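You operate a simulated robot arm through the tools that you are given. There is no shell and no other tool. Be economical: measure what you need, move in short steps, check, and stop when the job is done.

You run a simulated two-armed robot. Do the job below in one go: nothing can be reset, and whatever is moved stays where it is left.

## Task
Rack the spent release can and ready the full one in the ring.
Fine: the spent one is the lighter and goes in the EMPTY bay, lid shut again; shake the full one till its strip shows mixed.
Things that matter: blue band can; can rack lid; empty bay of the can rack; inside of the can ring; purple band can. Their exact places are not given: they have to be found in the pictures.

It is judged by the outcome, as a careful person would: the job done as asked, and still so three seconds after it is handed in. It fails if anything else is knocked over, pushed out of place, dropped, spilled or broken. A push-on lid holds only when it is set on centred and level and pressed home; a screw cap is set on level and turned clockwise until tight.

## Robot
Two 7-joint arms with two-finger parallel grippers on one trunk, on a base that drives. Base frame: it is fixed to the floor where the robot stands at the start and does not move with it; the origin is under the middle of the robot, x ahead of it, y to its left, z up. Readings come in mm, rad, newtons and seconds.
The left shoulder is at the start at [20, 138, 1430], the right one opposite. With the tool pointing down near the work surface each hand reaches from about 100 to 380 mm from the robot's upright axis, wherever it stands, measured 20 degrees to its own side. Places, roughly: blue band can [1500, 0, 1000]; can rack lid [500, 0, 1000]; empty bay of the can rack [600, 100, 900]; inside of the can ring [900, 0, 800]. Payload 1.57 kg a hand.
Tool frame (each hand has its own): the origin (TCP) lies between the finger pads and is the grasp point; the fingertips stand 30 mm ahead of it; z points along the fingers, y is the line along which they close. The gripper opens to 80 mm. The fingers are 17 mm wide and 12 mm thick; the gripper's body (40 by 82 mm) begins 80 mm behind the TCP.
Orientation is that of the tool frame in the base frame, as a unit quaternion [w, x, y, z]. With the fingers straight down and closing along the base's y, the tool's x points along the base's -x, its y along +y and its z along -z.

## Interface
- The arms move only by the tool servo_tool. It takes "left_increments", "right_increments" or both (then of equal length, played together; a hand with none holds still); each is a list of rows, each a list of 7 numbers: the shift along the base's x, y, z in mm, then the turn, a rotation vector about the base's x, y, z in rad, then the opening, from 0 (shut) to 1 (fully open). In form: [[x, y, z, rx, ry, rz, grip], ...]. A call has 1 to 10 rows; each row shifts and turns the commanded pose from where the row before left it. Each row takes 0.2 s and may step no farther than 50 mm and 0.15 rad from the row before; otherwise, or with a gripper value out of range, the whole call is refused. A pose out of reach is approached as far as the arm can. The call stops where the force on the tool passes 90 N (or 10 N more than at its start, if that is more) or the arm is blocked; 0.2 s more then pass. Each finger travels about 45 mm/s and halts on what it meets, pressing with about 43 N; the grip force reading is that of the motor and also rises with nothing between the fingers. The clock runs only during rows and for 0.2 s after the last one: add rows that do not move to give the fingers time. The reply holds the time, the measured pose of the TCP, the force on the tool along the base axes, the opening and the grip force, in the units named above and with some noise, with the torque about the TCP (base axes, N m) and any sound that the robot's microphone picked up, and new pictures: "views" is both (left out), scene, wrist or none (wrist: the cameras of the hands that moved).
- Cameras (640 x 400 px; columns grow to the right, rows downward): "scene" is now at [189.8, 16.3, 1328.6]; the picture's right is [0.19, -0.98, 0.00], its down [-0.45, -0.09, -0.89] and it looks along [0.87, 0.17, -0.46] (base axes); focal length 214 px, centre (320, 200). "left" rides on the left gripper at [72, 7, -122] in its tool frame; the picture's right is [-0.09, 1.00, 0.00], its down [-0.84, -0.08, -0.54] and it looks along [-0.54, -0.05, 0.84] (tool axes); focal length 238 px, centre (320, 200). "right" rides on the right gripper at [72, -7, -122] in its tool frame; the picture's right is [0.09, 1.00, 0.00], its down [-0.84, 0.08, -0.54] and it looks along [-0.54, 0.05, 0.84] (tool axes); focal length 238 px, centre (320, 200).
- slide_trunk(by): slides the trunk up (or, below 0, down) by that many mm; the arms and the scene camera ride with it, the base frame stays. It gives what a move gives, with no picture.
- steer(legs): drives the robot by 1 to 6 legs, each [ahead, left, turn to the left] in mm, mm and rad, along the robot's own axes; the way and the turn of a leg run together, so that a leg with both is an arc; at most 1500 mm and 3.142 rad a leg. The arms and the cameras ride along, it lands a little off, and it stops where it bumps. It gives what a move gives, and a new picture of the scene camera.
- head_to(pan, tilt): turns the head with the scene camera to pan (to the left, within 1.047 rad either way) and tilt (down, from -0.506 to 1.204), counted from straight ahead of the robot. It gives what a move gives, and a new picture of the scene camera.
- point_at(camera, pixels): for up to 12 pixels [column, row] of the newest picture of that camera ("zoom" is the newest enlarged one), the place [x, y, z] in the base frame of the surface seen there, good to about 2 mm. No time passes.
- inspect(camera, box): a new picture of the part [left, top, right, bottom] of that camera's present view, enlarged. No time passes.
- finish_job(): hands the job in; it is judged then, once.

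Work in short steps. Measure before you move; look again where a grasp or a placing could have gone wrong, and mend it. You have 80 turns and 260 pictures in all, those below and enlarged ones among them. Open the grippers and draw the arms clear of the work before you hand the job in, unless the task says otherwise; then end with one line.

The tools are called after "Emit:" as a command line: name --argument value ..., lists and objects as JSON in quotes. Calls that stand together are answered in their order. servo_tool: Moves the arms, as the interface text tells. Its arguments: {"type":"object","properties":{"left_increments":{"type":"array","items":{"type":"array","items":{"type":"number"}}},"right_increments":{"type":"array","items":{"type":"array","items":{"type":"number"}}},"views":{"type":"string","enum":["both","scene","wrist","none"]}},"required":[]} The other tools are called the same way: slide_trunk (by) slides the trunk up or down; steer (legs) drives the base; head_to (pan, tilt) turns the head that bears the scene camera; point_at (camera, pixels) gives the place of the surface under pixels of a picture; inspect (camera, box) takes an enlarged picture of a part of a camera's view; finish_job () hands the job in.

At the start:

```text
clock: 0.0
left_position: [261.7, 97.3, 1286.4]
left_tool_rot: [-0.452, -0.003, 0.892, -0.002]
left_wrist_force: [0.1, 0.4, 0.2]
left_wrist_torque: [0.01, -0.04, 0.02]
left_opening: 79.8
left_grip_force: 0.2
right_position: [320.0, -146.2, 1258.4]
right_tool_rot: [-0.364, 0.003, 0.931, 0.003]
right_wrist_force: [-1.4, -0.8, 0.5]
right_wrist_torque: [0.03, 0.0, 0.01]
right_opening: 80.1
right_grip_force: 0.1
trunk travel left (down, up): [-805.0, 435.0]
robot x, y, heading: [-0.5, 2.8, 0.0]
head pan, tilt: [0.192, 0.478]
```

scene: 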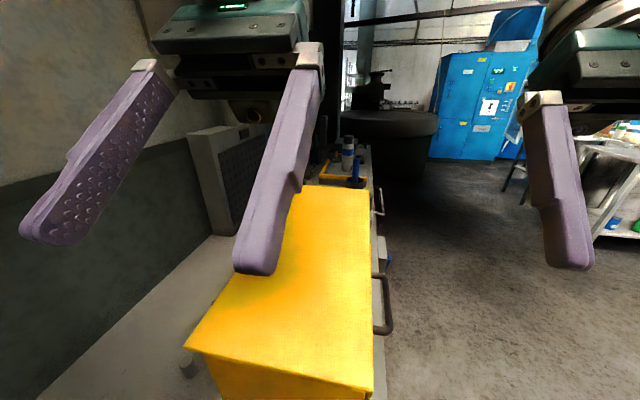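
right: 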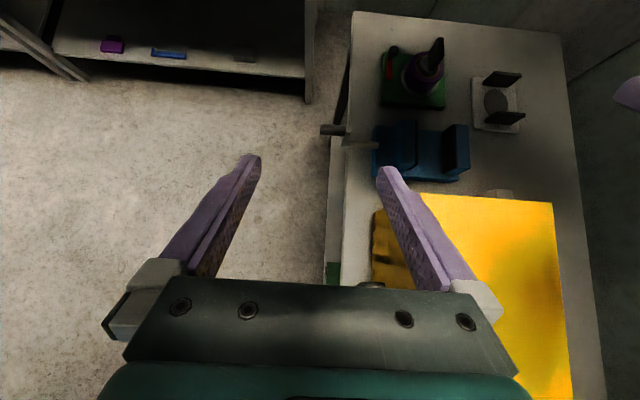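
left: 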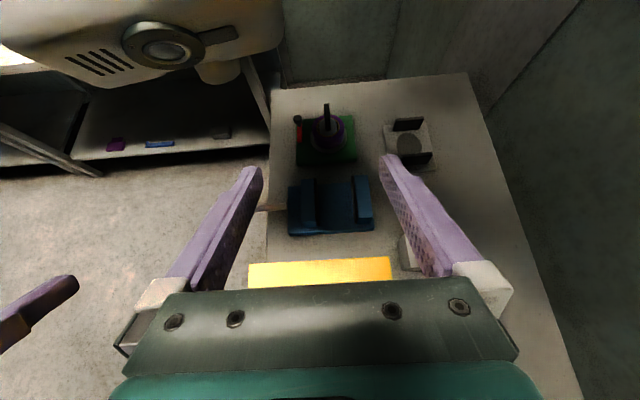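

The scene shows a yellow box on a bench, with a tray of cans near (350,160). I enlarge the parts that matter.

Emit:
inspect --camera "scene" --box '[280, 100, 440, 200]'

Emit:
inspect --camera "scene" --box '[160, 170, 480, 400]'

Emit:
point_at --camera "scene" --pixels '[[300, 193], [368, 193], [190, 346], [372, 390], [347, 150], [355, 175], [320, 180], [383, 300], [188, 365], [225, 380]]'

Emit:
head_to --pan 0.1 --tilt 0.9

```text
4.00 times, centred on (360, 150) of scene
```

zoom: 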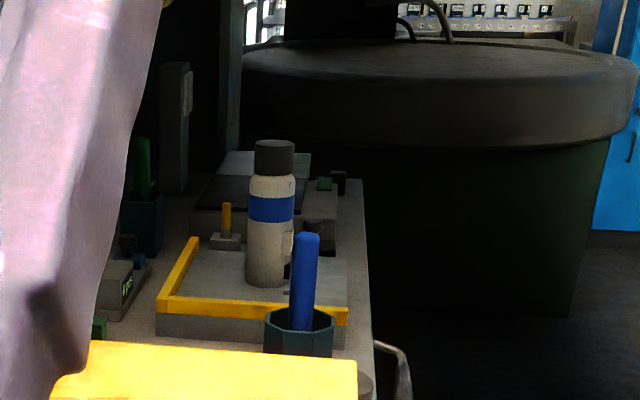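

```text
1.74 times, centred on (320, 285) of scene
```

zoom: 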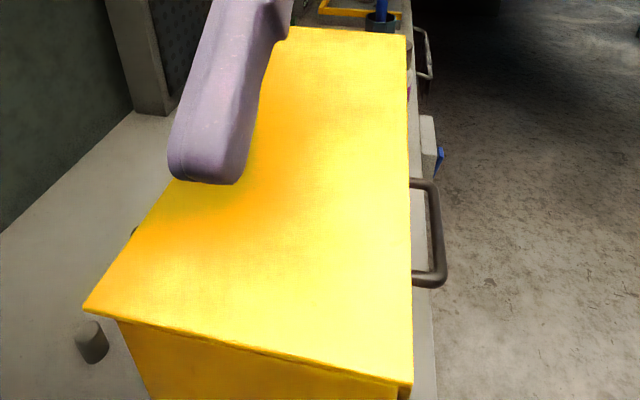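

```text
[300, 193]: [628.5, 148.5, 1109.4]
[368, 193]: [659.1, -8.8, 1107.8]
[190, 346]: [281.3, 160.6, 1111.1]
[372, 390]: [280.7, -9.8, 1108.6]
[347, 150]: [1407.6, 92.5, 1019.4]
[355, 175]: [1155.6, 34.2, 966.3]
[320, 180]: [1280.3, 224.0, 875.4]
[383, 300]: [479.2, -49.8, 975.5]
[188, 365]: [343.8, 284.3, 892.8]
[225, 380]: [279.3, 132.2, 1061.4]
```

```text
clock: 0.9
left_position: [260.5, 96.2, 1284.5]
left_tool_rot: [-0.453, -0.004, 0.892, -0.002]
left_wrist_force: [0.1, -0.2, -0.1]
left_wrist_torque: [-0.04, 0.04, -0.03]
left_opening: 80.1
left_grip_force: 0.1
right_position: [321.1, -145.8, 1256.9]
right_tool_rot: [-0.365, 0.003, 0.931, 0.003]
right_wrist_force: [0.5, -0.5, 0.3]
right_wrist_torque: [0.0, 0.0, -0.01]
right_opening: 80.4
right_grip_force: 0.1
trunk travel left (down, up): [-805.0, 435.0]
robot x, y, heading: [-0.1, -1.0, 0.001]
head pan, tilt: [0.099, 0.901]
```

scene: 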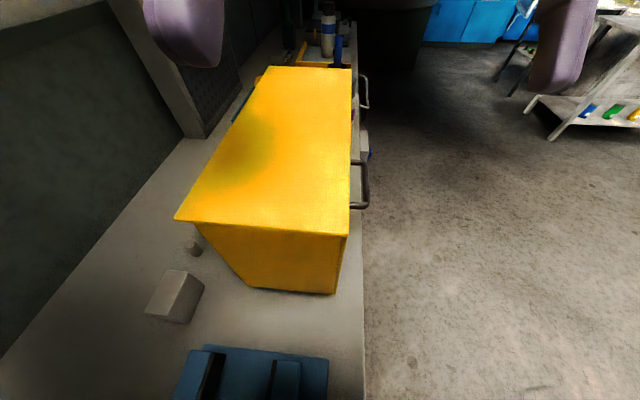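

The yellow box is probably the rack (top z≈1109). I measure objects seen in the wrist views behind/beneath, and enlarge them.

Emit:
inspect --camera "left" --box '[240, 70, 480, 300]'

Emit:
point_at --camera "left" --pixels '[[328, 110], [325, 145], [300, 120], [345, 155], [410, 150], [330, 200], [270, 240], [300, 90], [450, 80], [160, 50], [280, 208], [405, 255]]'

Emit:
inspect --camera "scene" --box '[160, 0, 400, 150]'

Emit:
point_at --camera "scene" --pixels '[[345, 235], [195, 222], [250, 288], [335, 293], [366, 170], [366, 200], [360, 350], [175, 290], [190, 245], [215, 350], [285, 370], [320, 390]]'

Emit:
head_to --pan 0.0 --tilt 0.2

```text
1.74 times, centred on (360, 185) of left
```

zoom: 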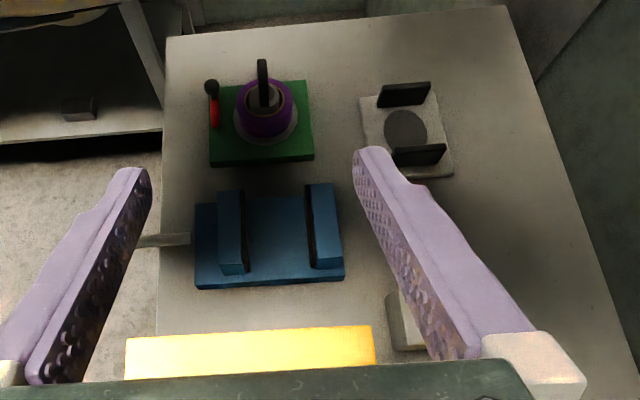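

```text
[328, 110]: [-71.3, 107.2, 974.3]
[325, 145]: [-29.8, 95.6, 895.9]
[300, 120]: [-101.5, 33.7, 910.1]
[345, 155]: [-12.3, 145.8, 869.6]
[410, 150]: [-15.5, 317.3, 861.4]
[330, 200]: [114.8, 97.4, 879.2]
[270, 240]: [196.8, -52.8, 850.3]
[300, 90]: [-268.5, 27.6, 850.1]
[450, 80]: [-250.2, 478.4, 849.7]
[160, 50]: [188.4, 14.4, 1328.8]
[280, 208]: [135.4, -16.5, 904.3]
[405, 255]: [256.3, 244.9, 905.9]
```

```text
2.67 times, centred on (280, 75) of scene
```

zoom: 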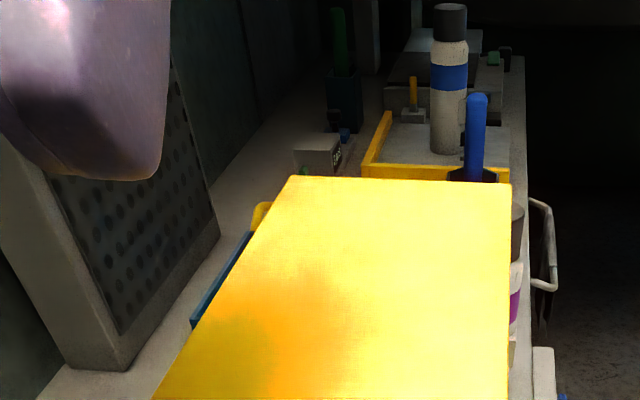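

```text
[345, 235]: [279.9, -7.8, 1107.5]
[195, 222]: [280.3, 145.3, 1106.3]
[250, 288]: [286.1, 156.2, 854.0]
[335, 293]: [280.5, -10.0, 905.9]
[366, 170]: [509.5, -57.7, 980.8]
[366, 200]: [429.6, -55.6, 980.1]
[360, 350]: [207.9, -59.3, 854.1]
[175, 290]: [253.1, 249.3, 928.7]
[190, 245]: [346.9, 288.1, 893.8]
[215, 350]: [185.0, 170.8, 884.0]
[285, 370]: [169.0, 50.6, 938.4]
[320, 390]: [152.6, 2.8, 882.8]
```

```text
clock: 1.9
left_position: [261.7, 97.9, 1285.2]
left_tool_rot: [-0.453, -0.003, 0.892, -0.002]
left_wrist_force: [-0.2, 0.2, -0.2]
left_wrist_torque: [0.0, 0.02, -0.01]
left_opening: 80.1
left_grip_force: 0.2
right_position: [320.0, -146.3, 1258.1]
right_tool_rot: [-0.365, 0.003, 0.931, 0.002]
right_wrist_force: [0.2, 0.1, 0.0]
right_wrist_torque: [-0.02, -0.01, -0.01]
right_opening: 80.1
right_grip_force: 0.0
trunk travel left (down, up): [-805.0, 435.0]
robot x, y, heading: [-1.1, 3.6, 0.003]
head pan, tilt: [0.0, 0.201]
```

scene: 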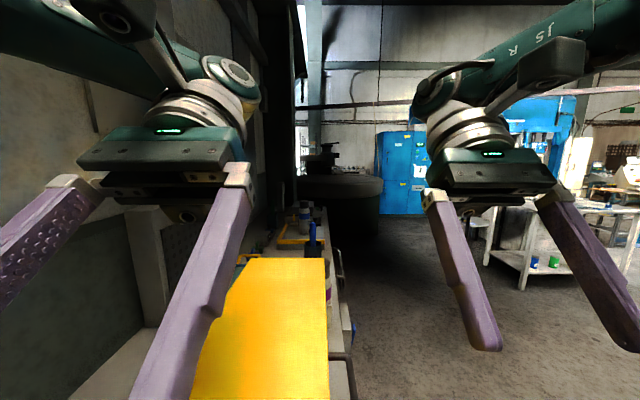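

The bench runs along x at y>-50 (top z 850), so I strafe right off it and turn to face it, at x≈500.

Emit:
steer --legs '[[0, -700, 0], [500, 0, 0], [0, 0, 1.571]]'

Emit:
head_to --pan 0.0 --tilt 0.5

```text
clock: 12.1
left_position: [405.3, -446.3, 1284.5]
left_tool_rot: [-0.323, -0.624, 0.637, -0.316]
left_wrist_force: [0.4, -0.3, -0.6]
left_wrist_torque: [0.03, 0.0, 0.03]
left_opening: 79.8
left_grip_force: 0.1
right_position: [649.8, -394.6, 1258.1]
right_tool_rot: [-0.263, -0.647, 0.67, -0.252]
right_wrist_force: [-0.2, 0.6, -0.3]
right_wrist_torque: [0.01, -0.02, 0.0]
right_opening: 80.0
right_grip_force: 0.0
trunk travel left (down, up): [-805.0, 435.0]
robot x, y, heading: [492.1, -712.3, 1.542]
head pan, tilt: [0.0, 0.201]
```

scene: 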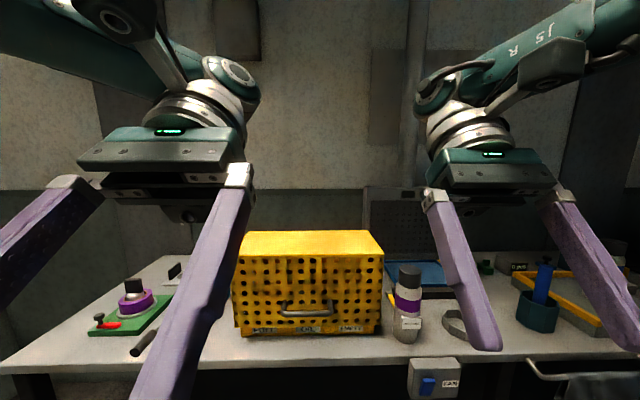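

```text
clock: 12.9
left_position: [405.3, -447.1, 1284.2]
left_tool_rot: [-0.324, -0.624, 0.636, -0.318]
left_wrist_force: [-0.4, -0.1, 0.2]
left_wrist_torque: [-0.01, -0.03, 0.01]
left_opening: 80.2
left_grip_force: 0.1
right_position: [650.8, -393.0, 1257.5]
right_tool_rot: [-0.263, -0.648, 0.669, -0.254]
right_wrist_force: [-0.2, 0.3, -0.6]
right_wrist_torque: [-0.01, 0.01, 0.02]
right_opening: 80.2
right_grip_force: 0.1
trunk travel left (down, up): [-805.0, 435.0]
robot x, y, heading: [492.1, -710.7, 1.54]
head pan, tilt: [0.0, 0.499]
```

scene: 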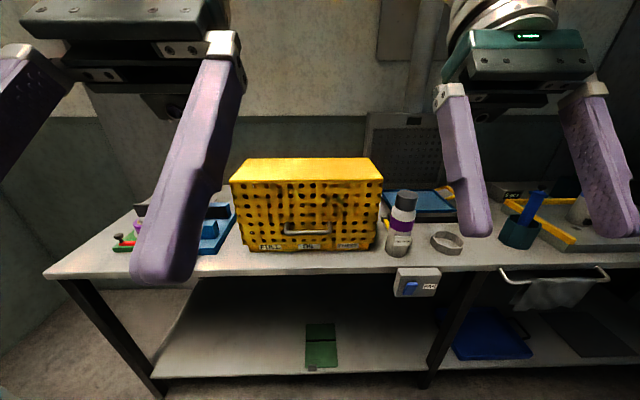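

The purple-band can is at (402,220), the ring at (446,242), and the rack box at (305,205). I enlarge all of them.

Emit:
inspect --camera "scene" --box '[220, 150, 400, 262]'

Emit:
inspect --camera "scene" --box '[370, 175, 480, 270]'

Emit:
point_at --camera "scene" --pixels '[[246, 183], [369, 190], [380, 185], [306, 232], [407, 195], [402, 210], [398, 235], [446, 235], [446, 250], [432, 240], [462, 240], [370, 245]]'

Emit:
head_to --pan -0.6 --tilt 0.5

```text
3.56 times, centred on (310, 206) of scene
```

zoom: 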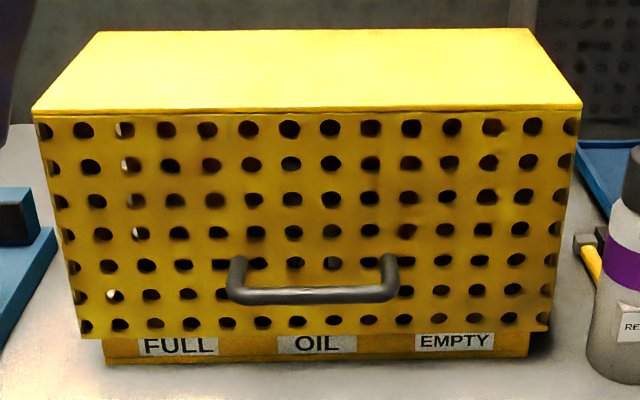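

```text
4.21 times, centred on (425, 222) of scene
```

zoom: 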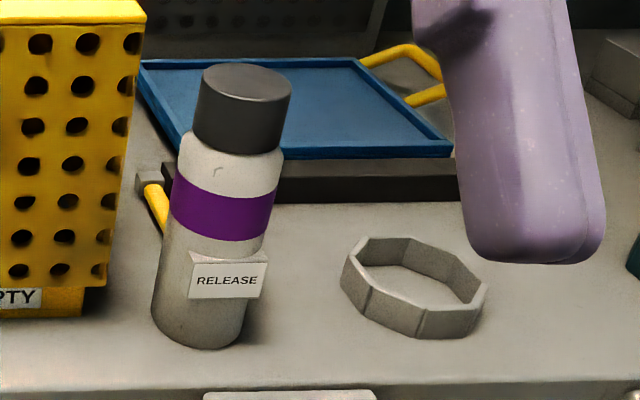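

```text
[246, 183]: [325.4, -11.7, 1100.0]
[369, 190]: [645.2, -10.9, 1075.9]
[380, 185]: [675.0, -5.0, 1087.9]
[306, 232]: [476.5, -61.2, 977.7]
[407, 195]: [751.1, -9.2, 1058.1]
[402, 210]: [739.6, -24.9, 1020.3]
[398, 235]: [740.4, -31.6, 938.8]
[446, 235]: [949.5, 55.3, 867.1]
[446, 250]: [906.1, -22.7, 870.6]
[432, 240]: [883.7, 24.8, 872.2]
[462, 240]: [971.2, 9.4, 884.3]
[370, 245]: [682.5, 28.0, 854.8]
```

```text
clock: 13.9
left_position: [405.1, -446.7, 1284.1]
left_tool_rot: [-0.323, -0.625, 0.636, -0.318]
left_wrist_force: [0.5, 0.2, 0.2]
left_wrist_torque: [-0.03, 0.02, 0.04]
left_opening: 80.0
left_grip_force: 0.0
right_position: [650.0, -394.8, 1257.0]
right_tool_rot: [-0.264, -0.647, 0.67, -0.253]
right_wrist_force: [-0.2, -0.1, -0.1]
right_wrist_torque: [0.01, 0.01, 0.05]
right_opening: 79.6
right_grip_force: 0.1
trunk travel left (down, up): [-805.0, 435.0]
robot x, y, heading: [493.4, -706.8, 1.547]
head pan, tilt: [-0.6, 0.499]
```

scene: 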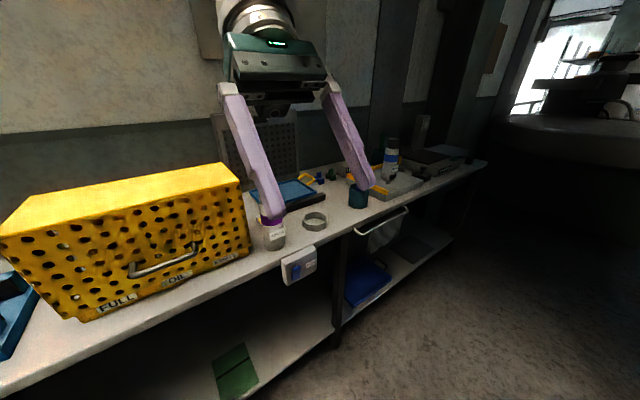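

I look closely at the rack's edges for the hinge and seams, and at the blue can.

Emit:
inspect --camera "scene" --box '[170, 150, 290, 280]'

Emit:
inspect --camera "scene" --box '[330, 120, 480, 220]'

Emit:
inspect --camera "scene" --box '[0, 160, 260, 330]'

Emit:
point_at --camera "scene" --pixels '[[391, 142], [389, 156], [387, 175], [372, 190], [415, 178], [357, 198], [408, 212], [360, 235], [272, 225], [311, 222]]'

```text
3.08 times, centred on (230, 215) of scene
```

zoom: 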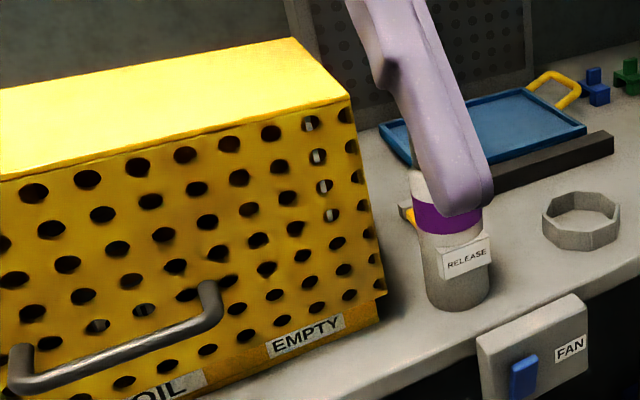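

```text
4.00 times, centred on (405, 170) of scene
```

zoom: 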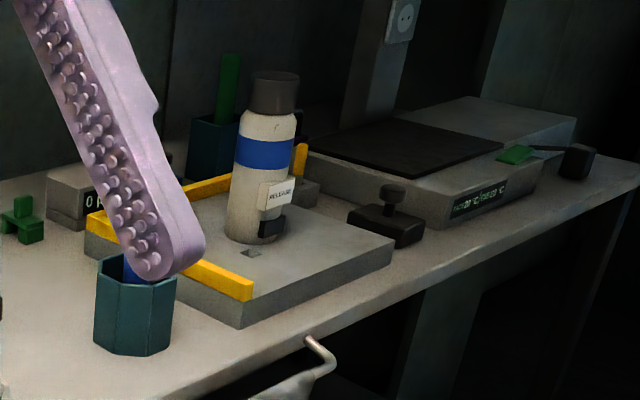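

```text
2.35 times, centred on (130, 245) of scene
```

zoom: 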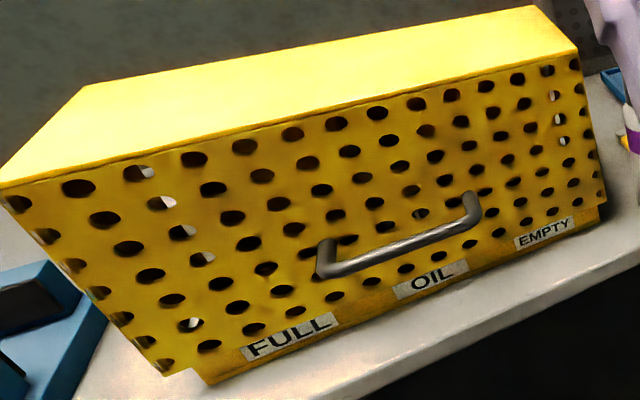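

```text
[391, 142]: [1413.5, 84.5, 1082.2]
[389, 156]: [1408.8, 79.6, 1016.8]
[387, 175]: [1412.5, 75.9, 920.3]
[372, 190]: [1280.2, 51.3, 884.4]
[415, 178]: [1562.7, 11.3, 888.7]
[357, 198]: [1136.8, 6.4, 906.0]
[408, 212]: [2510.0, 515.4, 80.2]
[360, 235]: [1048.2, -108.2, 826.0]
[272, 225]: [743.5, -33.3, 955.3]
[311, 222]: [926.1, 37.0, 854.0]
```

Both cans carry "RELEASE" tags and the rack's bays are labelled FULL/OIL/EMPTY. I point both hands straight down, then drive closer so the right hand is over the purple can.

Emit:
servo_tool --right_increments '[[0, 0, 0, 0.149, 0, 0, 1], [0, 0, 0, 0.149, 0, 0, 1], [0, 0, 0, 0.149, 0, 0, 1], [0, 0, 0, 0.149, 0, 0, 1], [0, 0, 0, 0.149, 0, 0, 1], [0, 0, 0, 0, 0, 0, 1], [0, 0, 0, 0, 0, 0, 1]]' --left_increments '[[0, 0, 0, 0.134, 0, 0, 1], [0, 0, 0, 0.134, 0, 0, 1], [0, 0, 0, 0.134, 0, 0, 1], [0, 0, 0, 0.134, 0, 0, 1], [0, 0, 0, 0.134, 0, 0, 1], [0, 0, 0, 0.134, 0, 0, 1], [0, 0, 0, 0.134, 0, 0, 1]]' --views "none"

Emit:
steer --legs '[[0, -107, 0.024], [380, 0, 0]]'

Emit:
head_to --pan -0.3 --tilt 0.8

Emit:
inspect --camera "right" --box '[0, 0, 640, 400]'

```text
clock: 15.5
left_position: [403.7, -455.2, 1270.4]
left_tool_rot: [-0.031, -0.702, 0.711, -0.01]
left_wrist_force: [-0.6, 0.7, 0.2]
left_wrist_torque: [0.02, 0.03, 0.04]
left_opening: 80.1
left_grip_force: 0.1
right_position: [651.0, -393.6, 1257.8]
right_tool_rot: [-0.009, -0.698, 0.716, 0.009]
right_wrist_force: [-0.2, 0.4, 0.5]
right_wrist_torque: [0.0, -0.04, 0.0]
right_opening: 79.9
right_grip_force: 0.1
trunk travel left (down, up): [-805.0, 435.0]
robot x, y, heading: [496.5, -710.9, 1.541]
head pan, tilt: [-0.6, 0.499]
```

```text
clock: 18.7
left_position: [506.2, -91.1, 1269.0]
left_tool_rot: [0.031, 0.71, -0.704, 0.011]
left_wrist_force: [0.4, 0.2, -0.4]
left_wrist_torque: [-0.02, -0.03, 0.01]
left_opening: 80.0
left_grip_force: 0.1
right_position: [750.2, -24.4, 1258.5]
right_tool_rot: [-0.009, -0.706, 0.708, 0.008]
right_wrist_force: [1.0, 0.1, 0.7]
right_wrist_torque: [-0.01, 0.02, 0.01]
right_opening: 80.2
right_grip_force: 0.1
trunk travel left (down, up): [-805.0, 435.0]
robot x, y, heading: [601.1, -341.6, 1.565]
head pan, tilt: [-0.6, 0.499]
```

scene: 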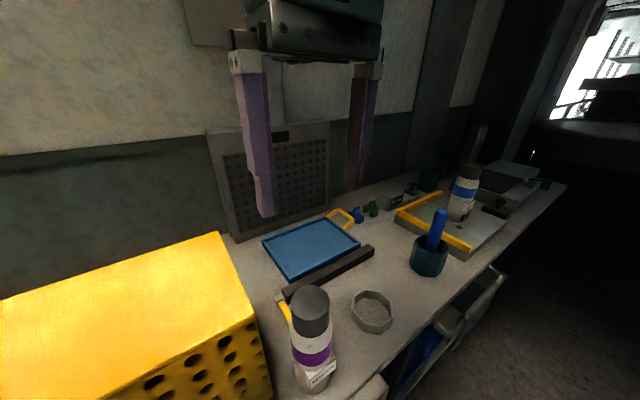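

```text
clock: 19.5
left_position: [504.4, -91.0, 1270.0]
left_tool_rot: [0.032, 0.71, -0.703, 0.01]
left_wrist_force: [0.6, -0.5, 0.5]
left_wrist_torque: [-0.03, 0.02, 0.0]
left_opening: 79.9
left_grip_force: 0.2
right_position: [750.8, -23.6, 1258.1]
right_tool_rot: [-0.009, -0.706, 0.708, 0.008]
right_wrist_force: [-0.7, 0.0, 0.8]
right_wrist_torque: [-0.04, -0.01, 0.0]
right_opening: 80.0
right_grip_force: 0.1
trunk travel left (down, up): [-805.0, 435.0]
robot x, y, heading: [601.6, -339.8, 1.569]
head pan, tilt: [-0.3, 0.799]
```

scene: 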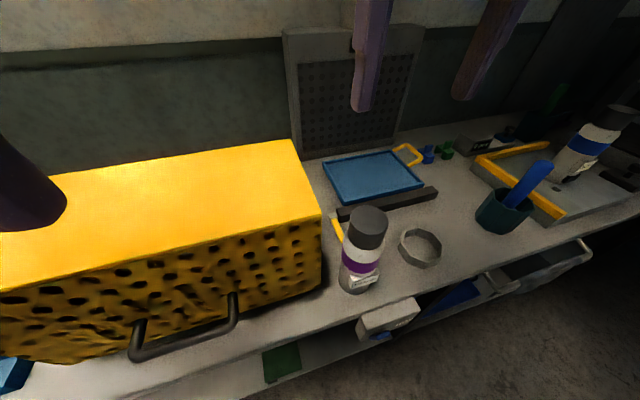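

```text
1.00 times, centred on (320, 200) of right (not enlarged: the box is as wide or as high as the picture)
```

zoom: 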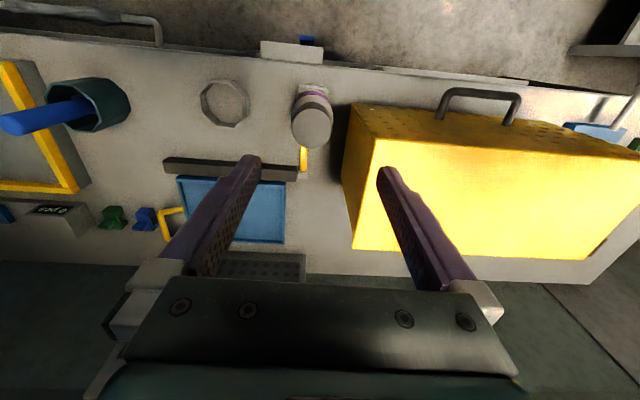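

I measure the can's cap outline, the ring and the rack's edge from the wrist and scene pictures.

Emit:
point_at --camera "right" --pixels '[[312, 127], [294, 127], [331, 127], [312, 108], [312, 145], [224, 80], [224, 127], [200, 103], [249, 103], [224, 103], [375, 140], [345, 175]]'

Emit:
inspect --camera "scene" --box '[280, 130, 460, 310]'

Emit:
point_at --camera "scene" --pixels '[[368, 220], [350, 222], [388, 222], [358, 262], [360, 290], [342, 282], [320, 215], [318, 250], [318, 290], [131, 355], [235, 300], [297, 143]]'

```text
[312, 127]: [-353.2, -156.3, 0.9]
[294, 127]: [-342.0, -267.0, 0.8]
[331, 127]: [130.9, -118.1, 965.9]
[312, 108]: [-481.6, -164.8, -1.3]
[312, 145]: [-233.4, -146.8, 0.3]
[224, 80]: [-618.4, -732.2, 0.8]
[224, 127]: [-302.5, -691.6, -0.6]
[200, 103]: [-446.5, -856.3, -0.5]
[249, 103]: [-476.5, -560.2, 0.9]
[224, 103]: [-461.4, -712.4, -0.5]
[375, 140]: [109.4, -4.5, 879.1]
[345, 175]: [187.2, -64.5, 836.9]
```

```text
2.22 times, centred on (370, 220) of scene
```

zoom: 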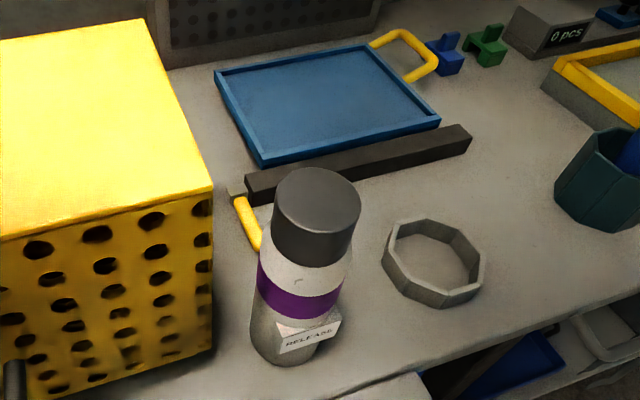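

```text
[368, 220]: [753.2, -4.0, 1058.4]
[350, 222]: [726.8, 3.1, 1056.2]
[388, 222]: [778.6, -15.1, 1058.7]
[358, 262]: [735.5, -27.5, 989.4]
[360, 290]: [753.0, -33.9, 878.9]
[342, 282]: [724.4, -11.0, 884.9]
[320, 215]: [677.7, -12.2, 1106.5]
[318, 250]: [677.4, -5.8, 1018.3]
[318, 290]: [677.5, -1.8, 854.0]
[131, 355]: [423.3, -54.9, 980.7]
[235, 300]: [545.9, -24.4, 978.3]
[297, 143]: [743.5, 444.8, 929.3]
```

The earlier right-wrist readings were from a stale picture; I measure on the newest zoom instead.

Emit:
point_at --camera "zoom" --pixels '[[318, 172], [318, 200], [315, 230], [276, 200], [358, 200], [258, 285], [345, 285], [310, 358], [428, 222], [432, 300], [386, 255], [482, 262]]'

Emit:
inspect --camera "right" --box '[180, 60, 360, 190]'

Emit:
point_at --camera "zoom" --pixels '[[465, 180], [465, 235], [465, 290], [410, 235], [520, 235], [155, 80], [155, 230], [75, 150], [240, 150], [155, 100], [600, 200], [590, 350]]'

```text
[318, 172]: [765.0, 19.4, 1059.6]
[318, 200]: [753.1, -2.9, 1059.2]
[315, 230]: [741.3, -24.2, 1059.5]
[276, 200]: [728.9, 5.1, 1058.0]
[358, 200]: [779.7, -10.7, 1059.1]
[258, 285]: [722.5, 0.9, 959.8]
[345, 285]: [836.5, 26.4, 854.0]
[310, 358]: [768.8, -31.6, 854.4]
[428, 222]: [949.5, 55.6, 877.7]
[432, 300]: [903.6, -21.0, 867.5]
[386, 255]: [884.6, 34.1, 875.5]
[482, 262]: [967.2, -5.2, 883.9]
```

```text
3.08 times, centred on (270, 125) of right
```

zoom: 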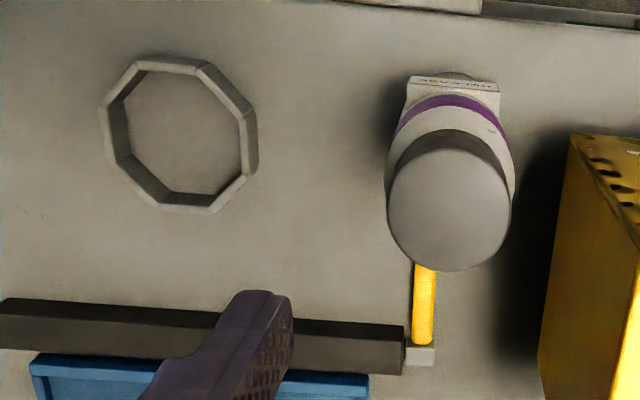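

```text
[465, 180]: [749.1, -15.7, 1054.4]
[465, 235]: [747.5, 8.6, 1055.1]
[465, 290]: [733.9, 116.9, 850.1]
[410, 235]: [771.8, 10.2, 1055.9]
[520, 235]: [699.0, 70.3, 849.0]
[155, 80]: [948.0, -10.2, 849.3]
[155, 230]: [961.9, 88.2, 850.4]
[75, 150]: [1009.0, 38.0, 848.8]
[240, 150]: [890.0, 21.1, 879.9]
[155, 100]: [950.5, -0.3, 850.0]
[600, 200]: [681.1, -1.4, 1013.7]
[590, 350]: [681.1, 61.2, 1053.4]
```

The cap is centred at about (753,-3), top z 1059, about 54 wide, with the rack's side at x 681. I centre the right hand over it, descend to just above and look.

Emit:
servo_tool --right_increments '[[2.5, 20.5, 0, 0, -0.024, 0, 1], [0, 0, -40, 0, 0, 0, 1], [0, 0, -40, 0, 0, 0, 1], [0, 0, -40, 0, 0, 0, 1], [0, 0, -40, 0, 0, 0, 1], [0, 0, 0, 0, 0, 0, 1]]' --views "both"

```text
clock: 20.9
left_position: [505.7, -91.7, 1271.0]
left_tool_rot: [0.032, 0.71, -0.703, 0.011]
left_wrist_force: [0.2, -0.4, -0.1]
left_wrist_torque: [-0.01, 0.04, 0.03]
left_opening: 80.2
left_grip_force: 0.1
right_position: [751.1, 0.4, 1099.5]
right_tool_rot: [-0.001, -0.706, 0.708, 0.0]
right_wrist_force: [0.7, -0.5, 0.2]
right_wrist_torque: [0.0, 0.01, -0.03]
right_opening: 80.0
right_grip_force: 0.2
trunk travel left (down, up): [-805.0, 435.0]
robot x, y, heading: [604.2, -340.5, 1.565]
head pan, tilt: [-0.3, 0.799]
```

scene: 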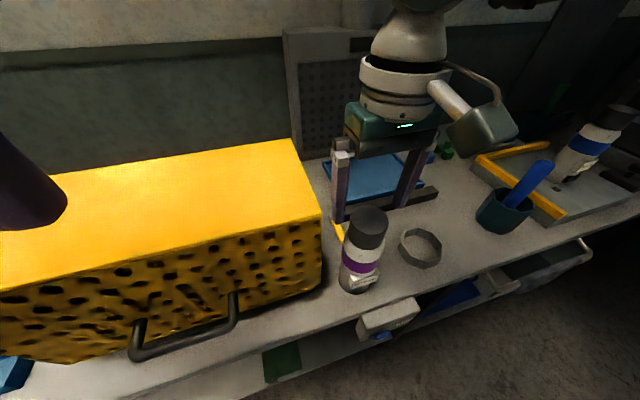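
right: 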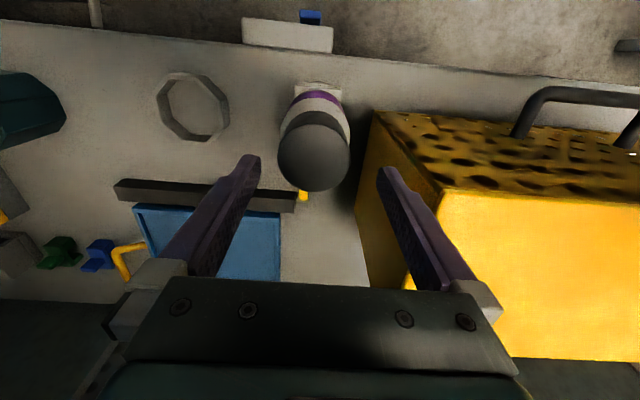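

The fingers straddle the cap around (314,155); I check alignment by point measurement.

Emit:
point_at --camera "right" --pixels '[[314, 160], [278, 158], [349, 158], [314, 130], [314, 188], [250, 162], [387, 175]]'

Emit:
inspect --camera "right" --box '[230, 70, 410, 220]'

```text
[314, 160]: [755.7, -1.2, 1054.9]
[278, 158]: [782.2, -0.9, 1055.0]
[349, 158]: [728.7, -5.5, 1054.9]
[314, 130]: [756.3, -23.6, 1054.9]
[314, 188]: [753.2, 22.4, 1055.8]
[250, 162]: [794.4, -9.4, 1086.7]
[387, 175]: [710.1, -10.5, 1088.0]
```

```text
2.67 times, centred on (320, 145) of right
```

zoom: 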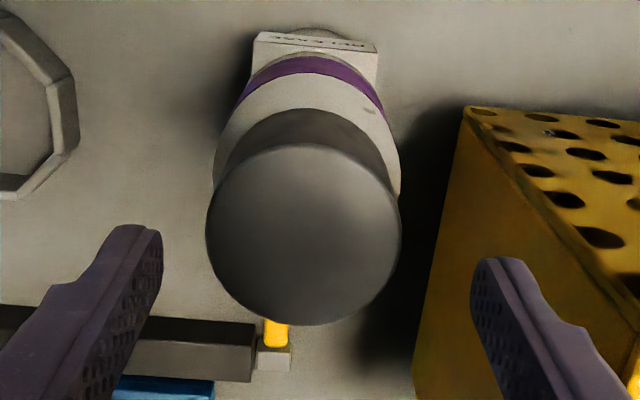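

Cap centre reads (755,-1); I shift +4 in x, descend 107 mm and close on the body below the cap.

Emit:
servo_tool --right_increments '[[4, -2, 0, 0, 0, 0, 1], [0, 0, -36, 0, 0, 0, 1], [0, 0, -36, 0, 0, 0, 1], [0, 0, -35, 0, 0, 0, 1], [0, 0, 0, 0, 0, 0, 1], [0, 0, 0, 0, 0, 0, 0.5], [0, 0, 0, 0, 0, 0, 0.3], [0, 0, 0, 0, 0, 0, 0.3], [0, 0, 0, 0, 0, 0, 0.3]]' --views "both"

```text
clock: 22.9
left_position: [504.9, -90.1, 1269.2]
left_tool_rot: [0.033, 0.709, -0.704, 0.011]
left_wrist_force: [-0.4, -0.6, 0.3]
left_wrist_torque: [-0.03, -0.02, 0.01]
left_opening: 80.2
left_grip_force: 0.1
right_position: [756.6, -4.3, 991.5]
right_tool_rot: [0.0, -0.707, 0.707, -0.001]
right_wrist_force: [0.6, -0.8, 0.1]
right_wrist_torque: [-0.02, -0.01, 0.02]
right_opening: 64.9
right_grip_force: 40.0
trunk travel left (down, up): [-805.0, 435.0]
robot x, y, heading: [605.2, -344.1, 1.565]
head pan, tilt: [-0.3, 0.799]
```

scene: 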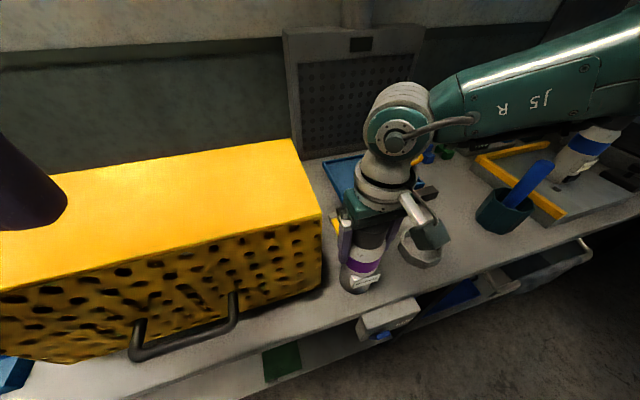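
right: 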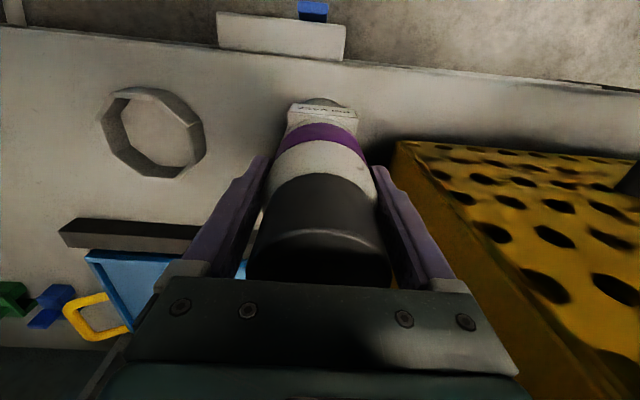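

Gripped at 65 mm width. I lift 120 mm to weigh it.

Emit:
servo_tool --right_increments '[[0, 0, 20, 0, 0, 0, 0.2], [0, 0, 30, 0, 0, 0, 0.2], [0, 0, 35, 0, 0, 0, 0.2], [0, 0, 35, 0, 0, 0, 0.2], [0, 0, 0, 0, 0, 0, 0.2], [0, 0, 0, 0, 0, 0, 0.2], [0, 0, 0, 0, 0, 0, 0.2]]' --views "both"

Emit:
servo_tool --right_increments '[[0, 0, 0, 0, 0, 0, 0.2], [0, 0, 0, 0, 0, 0, 0.2]]' --views "none"

Emit:
inspect --camera "right" --box '[220, 60, 420, 300]'

```text
clock: 24.5
left_position: [504.7, -90.4, 1269.4]
left_tool_rot: [0.032, 0.711, -0.703, 0.011]
left_wrist_force: [1.0, -0.5, 0.2]
left_wrist_torque: [0.02, 0.03, 0.0]
left_opening: 80.0
left_grip_force: 0.1
right_position: [756.4, -6.5, 1112.0]
right_tool_rot: [0.0, -0.706, 0.708, -0.001]
right_wrist_force: [0.3, -1.1, -0.3]
right_wrist_torque: [-0.04, -0.04, -0.03]
right_opening: 64.8
right_grip_force: 43.3
trunk travel left (down, up): [-805.0, 435.0]
robot x, y, heading: [604.0, -346.1, 1.564]
head pan, tilt: [-0.3, 0.799]
```

scene: 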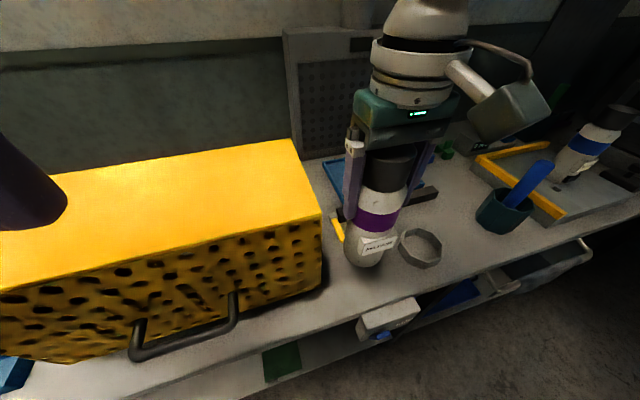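
right: 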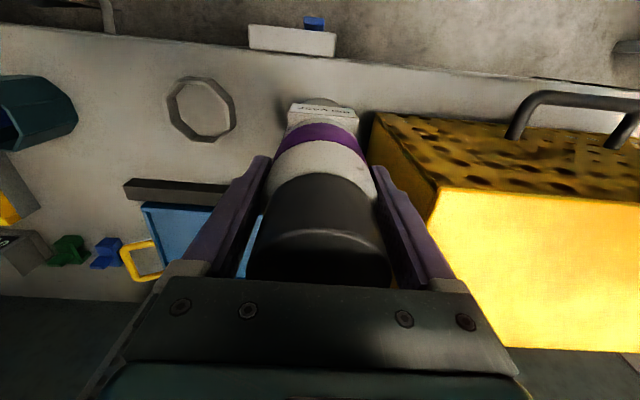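

```text
clock: 25.1
left_position: [505.9, -91.2, 1269.6]
left_tool_rot: [0.032, 0.71, -0.703, 0.011]
left_wrist_force: [0.3, -0.2, 0.3]
left_wrist_torque: [-0.02, -0.02, -0.01]
left_opening: 79.9
left_grip_force: 0.1
right_position: [754.0, -6.0, 1110.4]
right_tool_rot: [-0.001, -0.706, 0.708, 0.0]
right_wrist_force: [0.0, 0.0, -2.1]
right_wrist_torque: [-0.03, 0.0, 0.01]
right_opening: 64.9
right_grip_force: 43.6
trunk travel left (down, up): [-805.0, 435.0]
robot x, y, heading: [604.5, -342.0, 1.568]
head pan, tilt: [-0.3, 0.799]
```

```text
1.67 times, centred on (320, 180) of right
```

zoom: 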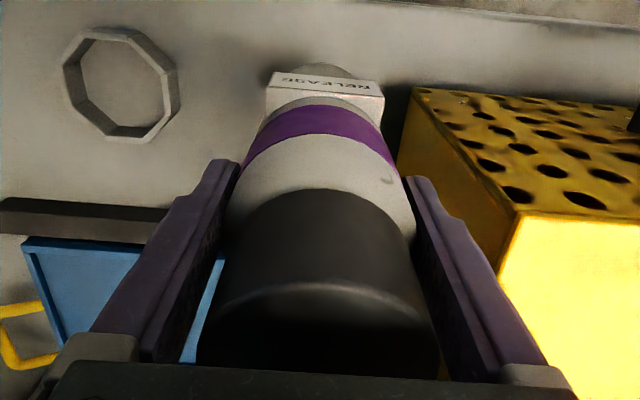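

The purple can weighs only about 1–2 N, so it is probably the spent one. Keeping it in the right hand, I look at the rack from the left wrist camera to learn how the lid is hung.

Emit:
inspect --camera "left" --box '[0, 0, 640, 400]'

Emit:
head_to --pan 0.25 --tilt 0.9

```text
1.00 times, centred on (320, 200) of left (not enlarged: the box is as wide or as high as the picture)
```

zoom: 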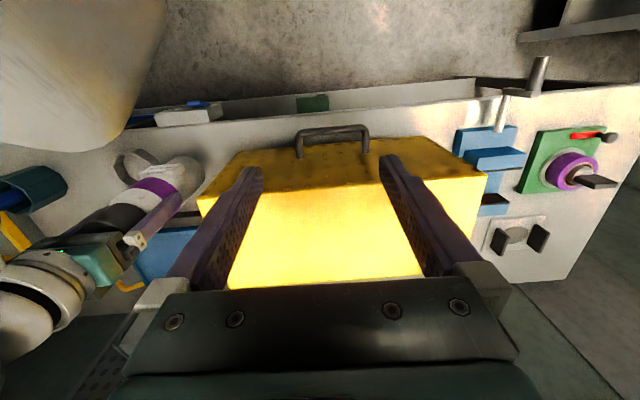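

```text
clock: 26.0
left_position: [505.0, -92.3, 1269.9]
left_tool_rot: [0.033, 0.71, -0.703, 0.011]
left_wrist_force: [0.0, 0.7, 0.0]
left_wrist_torque: [0.04, 0.0, -0.04]
left_opening: 79.9
left_grip_force: 0.0
right_position: [756.0, -5.9, 1111.0]
right_tool_rot: [-0.001, -0.706, 0.708, 0.0]
right_wrist_force: [-0.4, 0.5, -1.0]
right_wrist_torque: [-0.04, 0.03, -0.02]
right_opening: 64.9
right_grip_force: 42.7
trunk travel left (down, up): [-805.0, 435.0]
robot x, y, heading: [603.8, -346.9, 1.56]
head pan, tilt: [0.25, 0.901]
```

scene: 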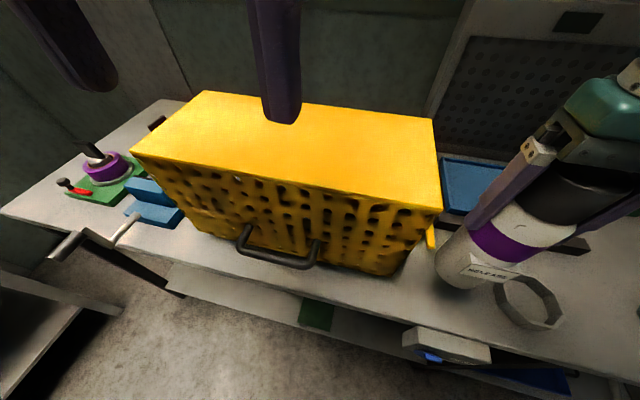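

The purple can steadily reads ~-1.2 N (light). I measure the handle precisely for the left hand.

Emit:
inspect --camera "scene" --box '[220, 200, 350, 290]'

Emit:
point_at --camera "scene" --pixels '[[242, 248], [258, 256], [276, 260], [295, 264], [310, 266], [318, 245], [248, 230], [280, 230], [280, 245], [130, 152], [205, 92], [433, 120]]'

```text
4.44 times, centred on (285, 245) of scene
```

zoom: 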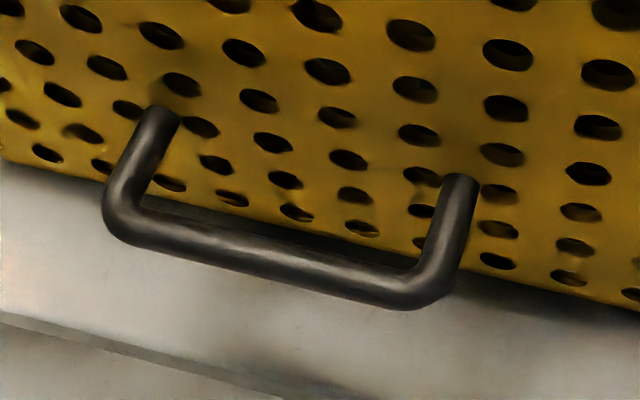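

```text
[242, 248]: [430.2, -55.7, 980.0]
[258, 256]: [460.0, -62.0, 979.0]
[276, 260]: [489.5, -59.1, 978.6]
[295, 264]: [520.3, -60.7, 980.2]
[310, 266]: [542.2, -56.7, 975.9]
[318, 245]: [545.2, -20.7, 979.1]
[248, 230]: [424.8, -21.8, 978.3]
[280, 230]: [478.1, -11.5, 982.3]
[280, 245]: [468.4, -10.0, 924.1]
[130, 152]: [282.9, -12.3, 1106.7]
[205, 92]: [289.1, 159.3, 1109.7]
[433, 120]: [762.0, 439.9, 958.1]
```

The handle bar runs x 425–547 at about y -56, z 974. I back off 80 mm, then turn the left hand 90° so that the fingers close across the bar.

Emit:
steer --legs '[[-80, 0, 0.01]]'

Emit:
servo_tool --left_increments '[[0, 0, 0, 0, 0, 0.145, 1], [0, 0, 0, 0, 0, 0.145, 1], [0, 0, 0, 0, 0, 0.145, 1], [0, 0, 0, 0, 0, 0.145, 1], [0, 0, 0, 0, 0, 0.145, 1], [0, 0, 0, 0, 0, 0.145, 1], [0, 0, 0, 0, 0, 0.145, 1], [0, 0, 0, 0, 0, 0.145, 1], [0, 0, 0, 0, 0, 0.145, 1], [0, 0, 0, 0, 0, 0.145, 1]]' --views "none"

Emit:
servo_tool --left_increments '[[0, 0, 0, 0, 0, 0.12, 0.6], [0, 0, 0, 0.13, 0, 0, 0.6], [0, 0, 0, 0.13, 0, 0, 0.6], [0, 0, 0, 0.13, 0, 0, 0.6], [0, 0, 0, 0.13, 0, 0, 0.6], [0, 0, 0, 0, 0, 0, 0.6]]' --views "both"

```text
clock: 27.1
left_position: [503.0, -175.0, 1270.2]
left_tool_rot: [0.033, 0.714, -0.699, 0.011]
left_wrist_force: [-1.5, -0.1, 0.3]
left_wrist_torque: [0.03, -0.01, 0.03]
left_opening: 79.9
left_grip_force: 0.0
right_position: [751.1, -86.6, 1110.9]
right_tool_rot: [0.0, 0.71, -0.705, 0.0]
right_wrist_force: [-0.1, 0.7, -1.7]
right_wrist_torque: [-0.03, -0.01, -0.02]
right_opening: 64.8
right_grip_force: 42.5
trunk travel left (down, up): [-805.0, 435.0]
robot x, y, heading: [603.0, -423.2, 1.578]
head pan, tilt: [0.25, 0.901]
```

scene: 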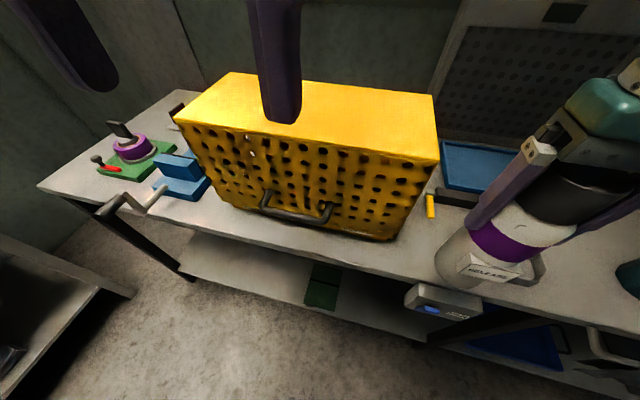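

```text
clock: 29.3
left_position: [502.8, -174.7, 1270.0]
left_tool_rot: [0.017, 0.998, -0.049, 0.03]
left_wrist_force: [1.3, -0.2, 0.1]
left_wrist_torque: [-0.04, -0.01, 0.0]
left_opening: 79.8
left_grip_force: 0.2
right_position: [751.3, -86.4, 1111.2]
right_tool_rot: [0.001, 0.71, -0.704, 0.001]
right_wrist_force: [-0.6, -1.0, -0.9]
right_wrist_torque: [0.02, -0.02, -0.02]
right_opening: 64.9
right_grip_force: 42.9
trunk travel left (down, up): [-805.0, 435.0]
robot x, y, heading: [601.4, -424.8, 1.577]
head pan, tilt: [0.25, 0.901]
```

```text
clock: 29.8
left_position: [504.6, -253.9, 1192.3]
left_tool_rot: [0.192, 0.98, 0.011, 0.046]
left_wrist_force: [-4.9, 5.5, -2.6]
left_wrist_torque: [-0.68, -0.38, 0.06]
left_opening: 48.0
left_grip_force: 0.1
left hand out of reach, approached as far as the arm can: row 1
right_position: [752.5, -85.7, 1109.9]
right_tool_rot: [0.002, 0.71, -0.705, 0.001]
right_wrist_force: [-0.1, 0.0, -2.2]
right_wrist_torque: [-0.04, 0.02, 0.0]
right_opening: 65.1
right_grip_force: 43.0
trunk travel left (down, up): [-805.0, 435.0]
robot x, y, heading: [605.3, -425.3, 1.579]
head pan, tilt: [0.25, 0.901]
stopped in row 2 (left hand): the arm was blocked; the commanded pose is now the measured one
```

scene: 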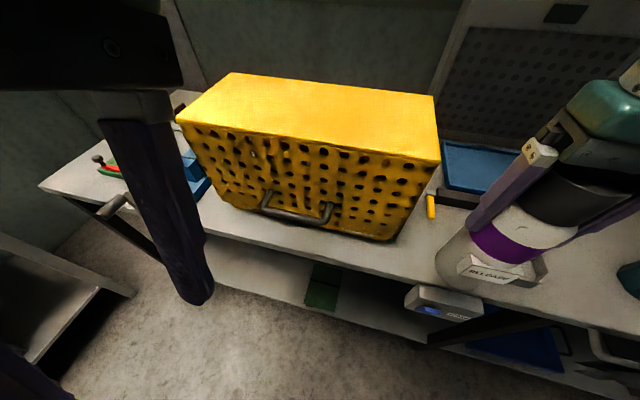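
left: 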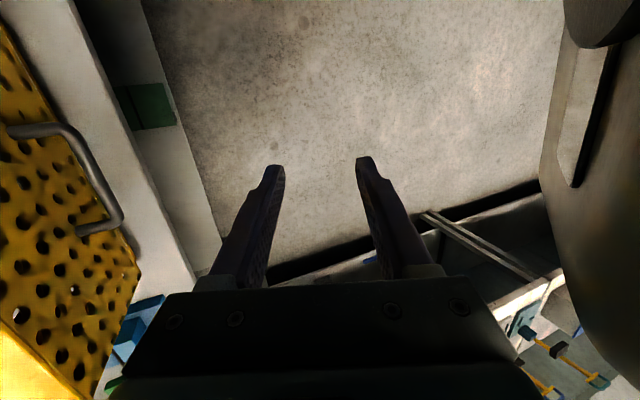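

Turning the left wrist that way runs into its limit. I turn it back while moving it forward and away from the body; then I'll lift the handle bar from below with closed fingers instead.

Emit:
servo_tool --left_increments '[[-5, 20, 5, 0, 0, -0.145, 0.3], [-5, 20, 5, 0, 0, -0.145, 0], [-5, 20, 5, 0, 0, -0.145, 0], [-5, 5, 5, 0, 0, -0.145, 0], [0, 5, 5, 0, 0, -0.145, 0], [0, 0, 5, 0, 0, -0.145, 0], [0, 0, 5, 0, 0, -0.145, 0], [0, 0, 5, 0, 0, -0.145, 0], [0, 0, 5, 0, 0, -0.145, 0], [0, 0, 5, 0, 0, -0.145, 0]]' --views "both"

```text
clock: 32.0
left_position: [482.8, -183.5, 1243.2]
left_tool_rot: [0.175, 0.74, -0.642, -0.093]
left_wrist_force: [-0.7, -0.2, 0.2]
left_wrist_torque: [0.02, 0.03, 0.03]
left_opening: 0.2
left_grip_force: 21.2
right_position: [752.9, -87.0, 1111.1]
right_tool_rot: [0.001, 0.71, -0.705, 0.001]
right_wrist_force: [0.7, 0.6, -2.0]
right_wrist_torque: [0.0, 0.0, 0.01]
right_opening: 64.9
right_grip_force: 42.9
trunk travel left (down, up): [-805.0, 435.0]
robot x, y, heading: [601.9, -422.5, 1.574]
head pan, tilt: [0.25, 0.901]
```

scene: 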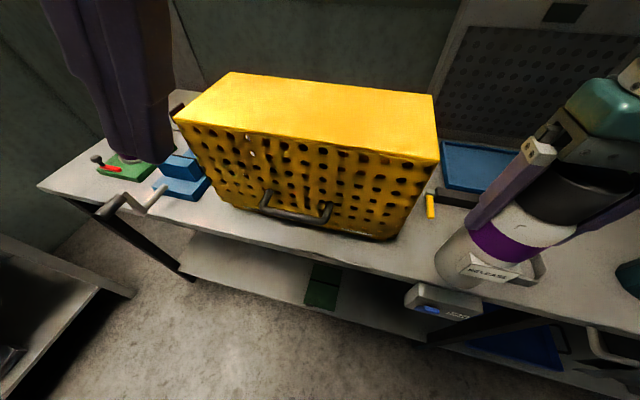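
left: 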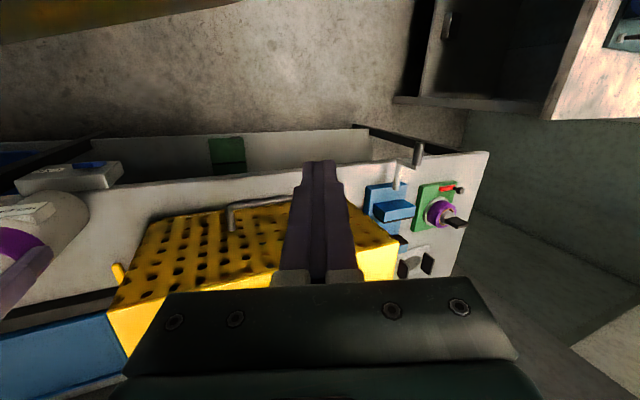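

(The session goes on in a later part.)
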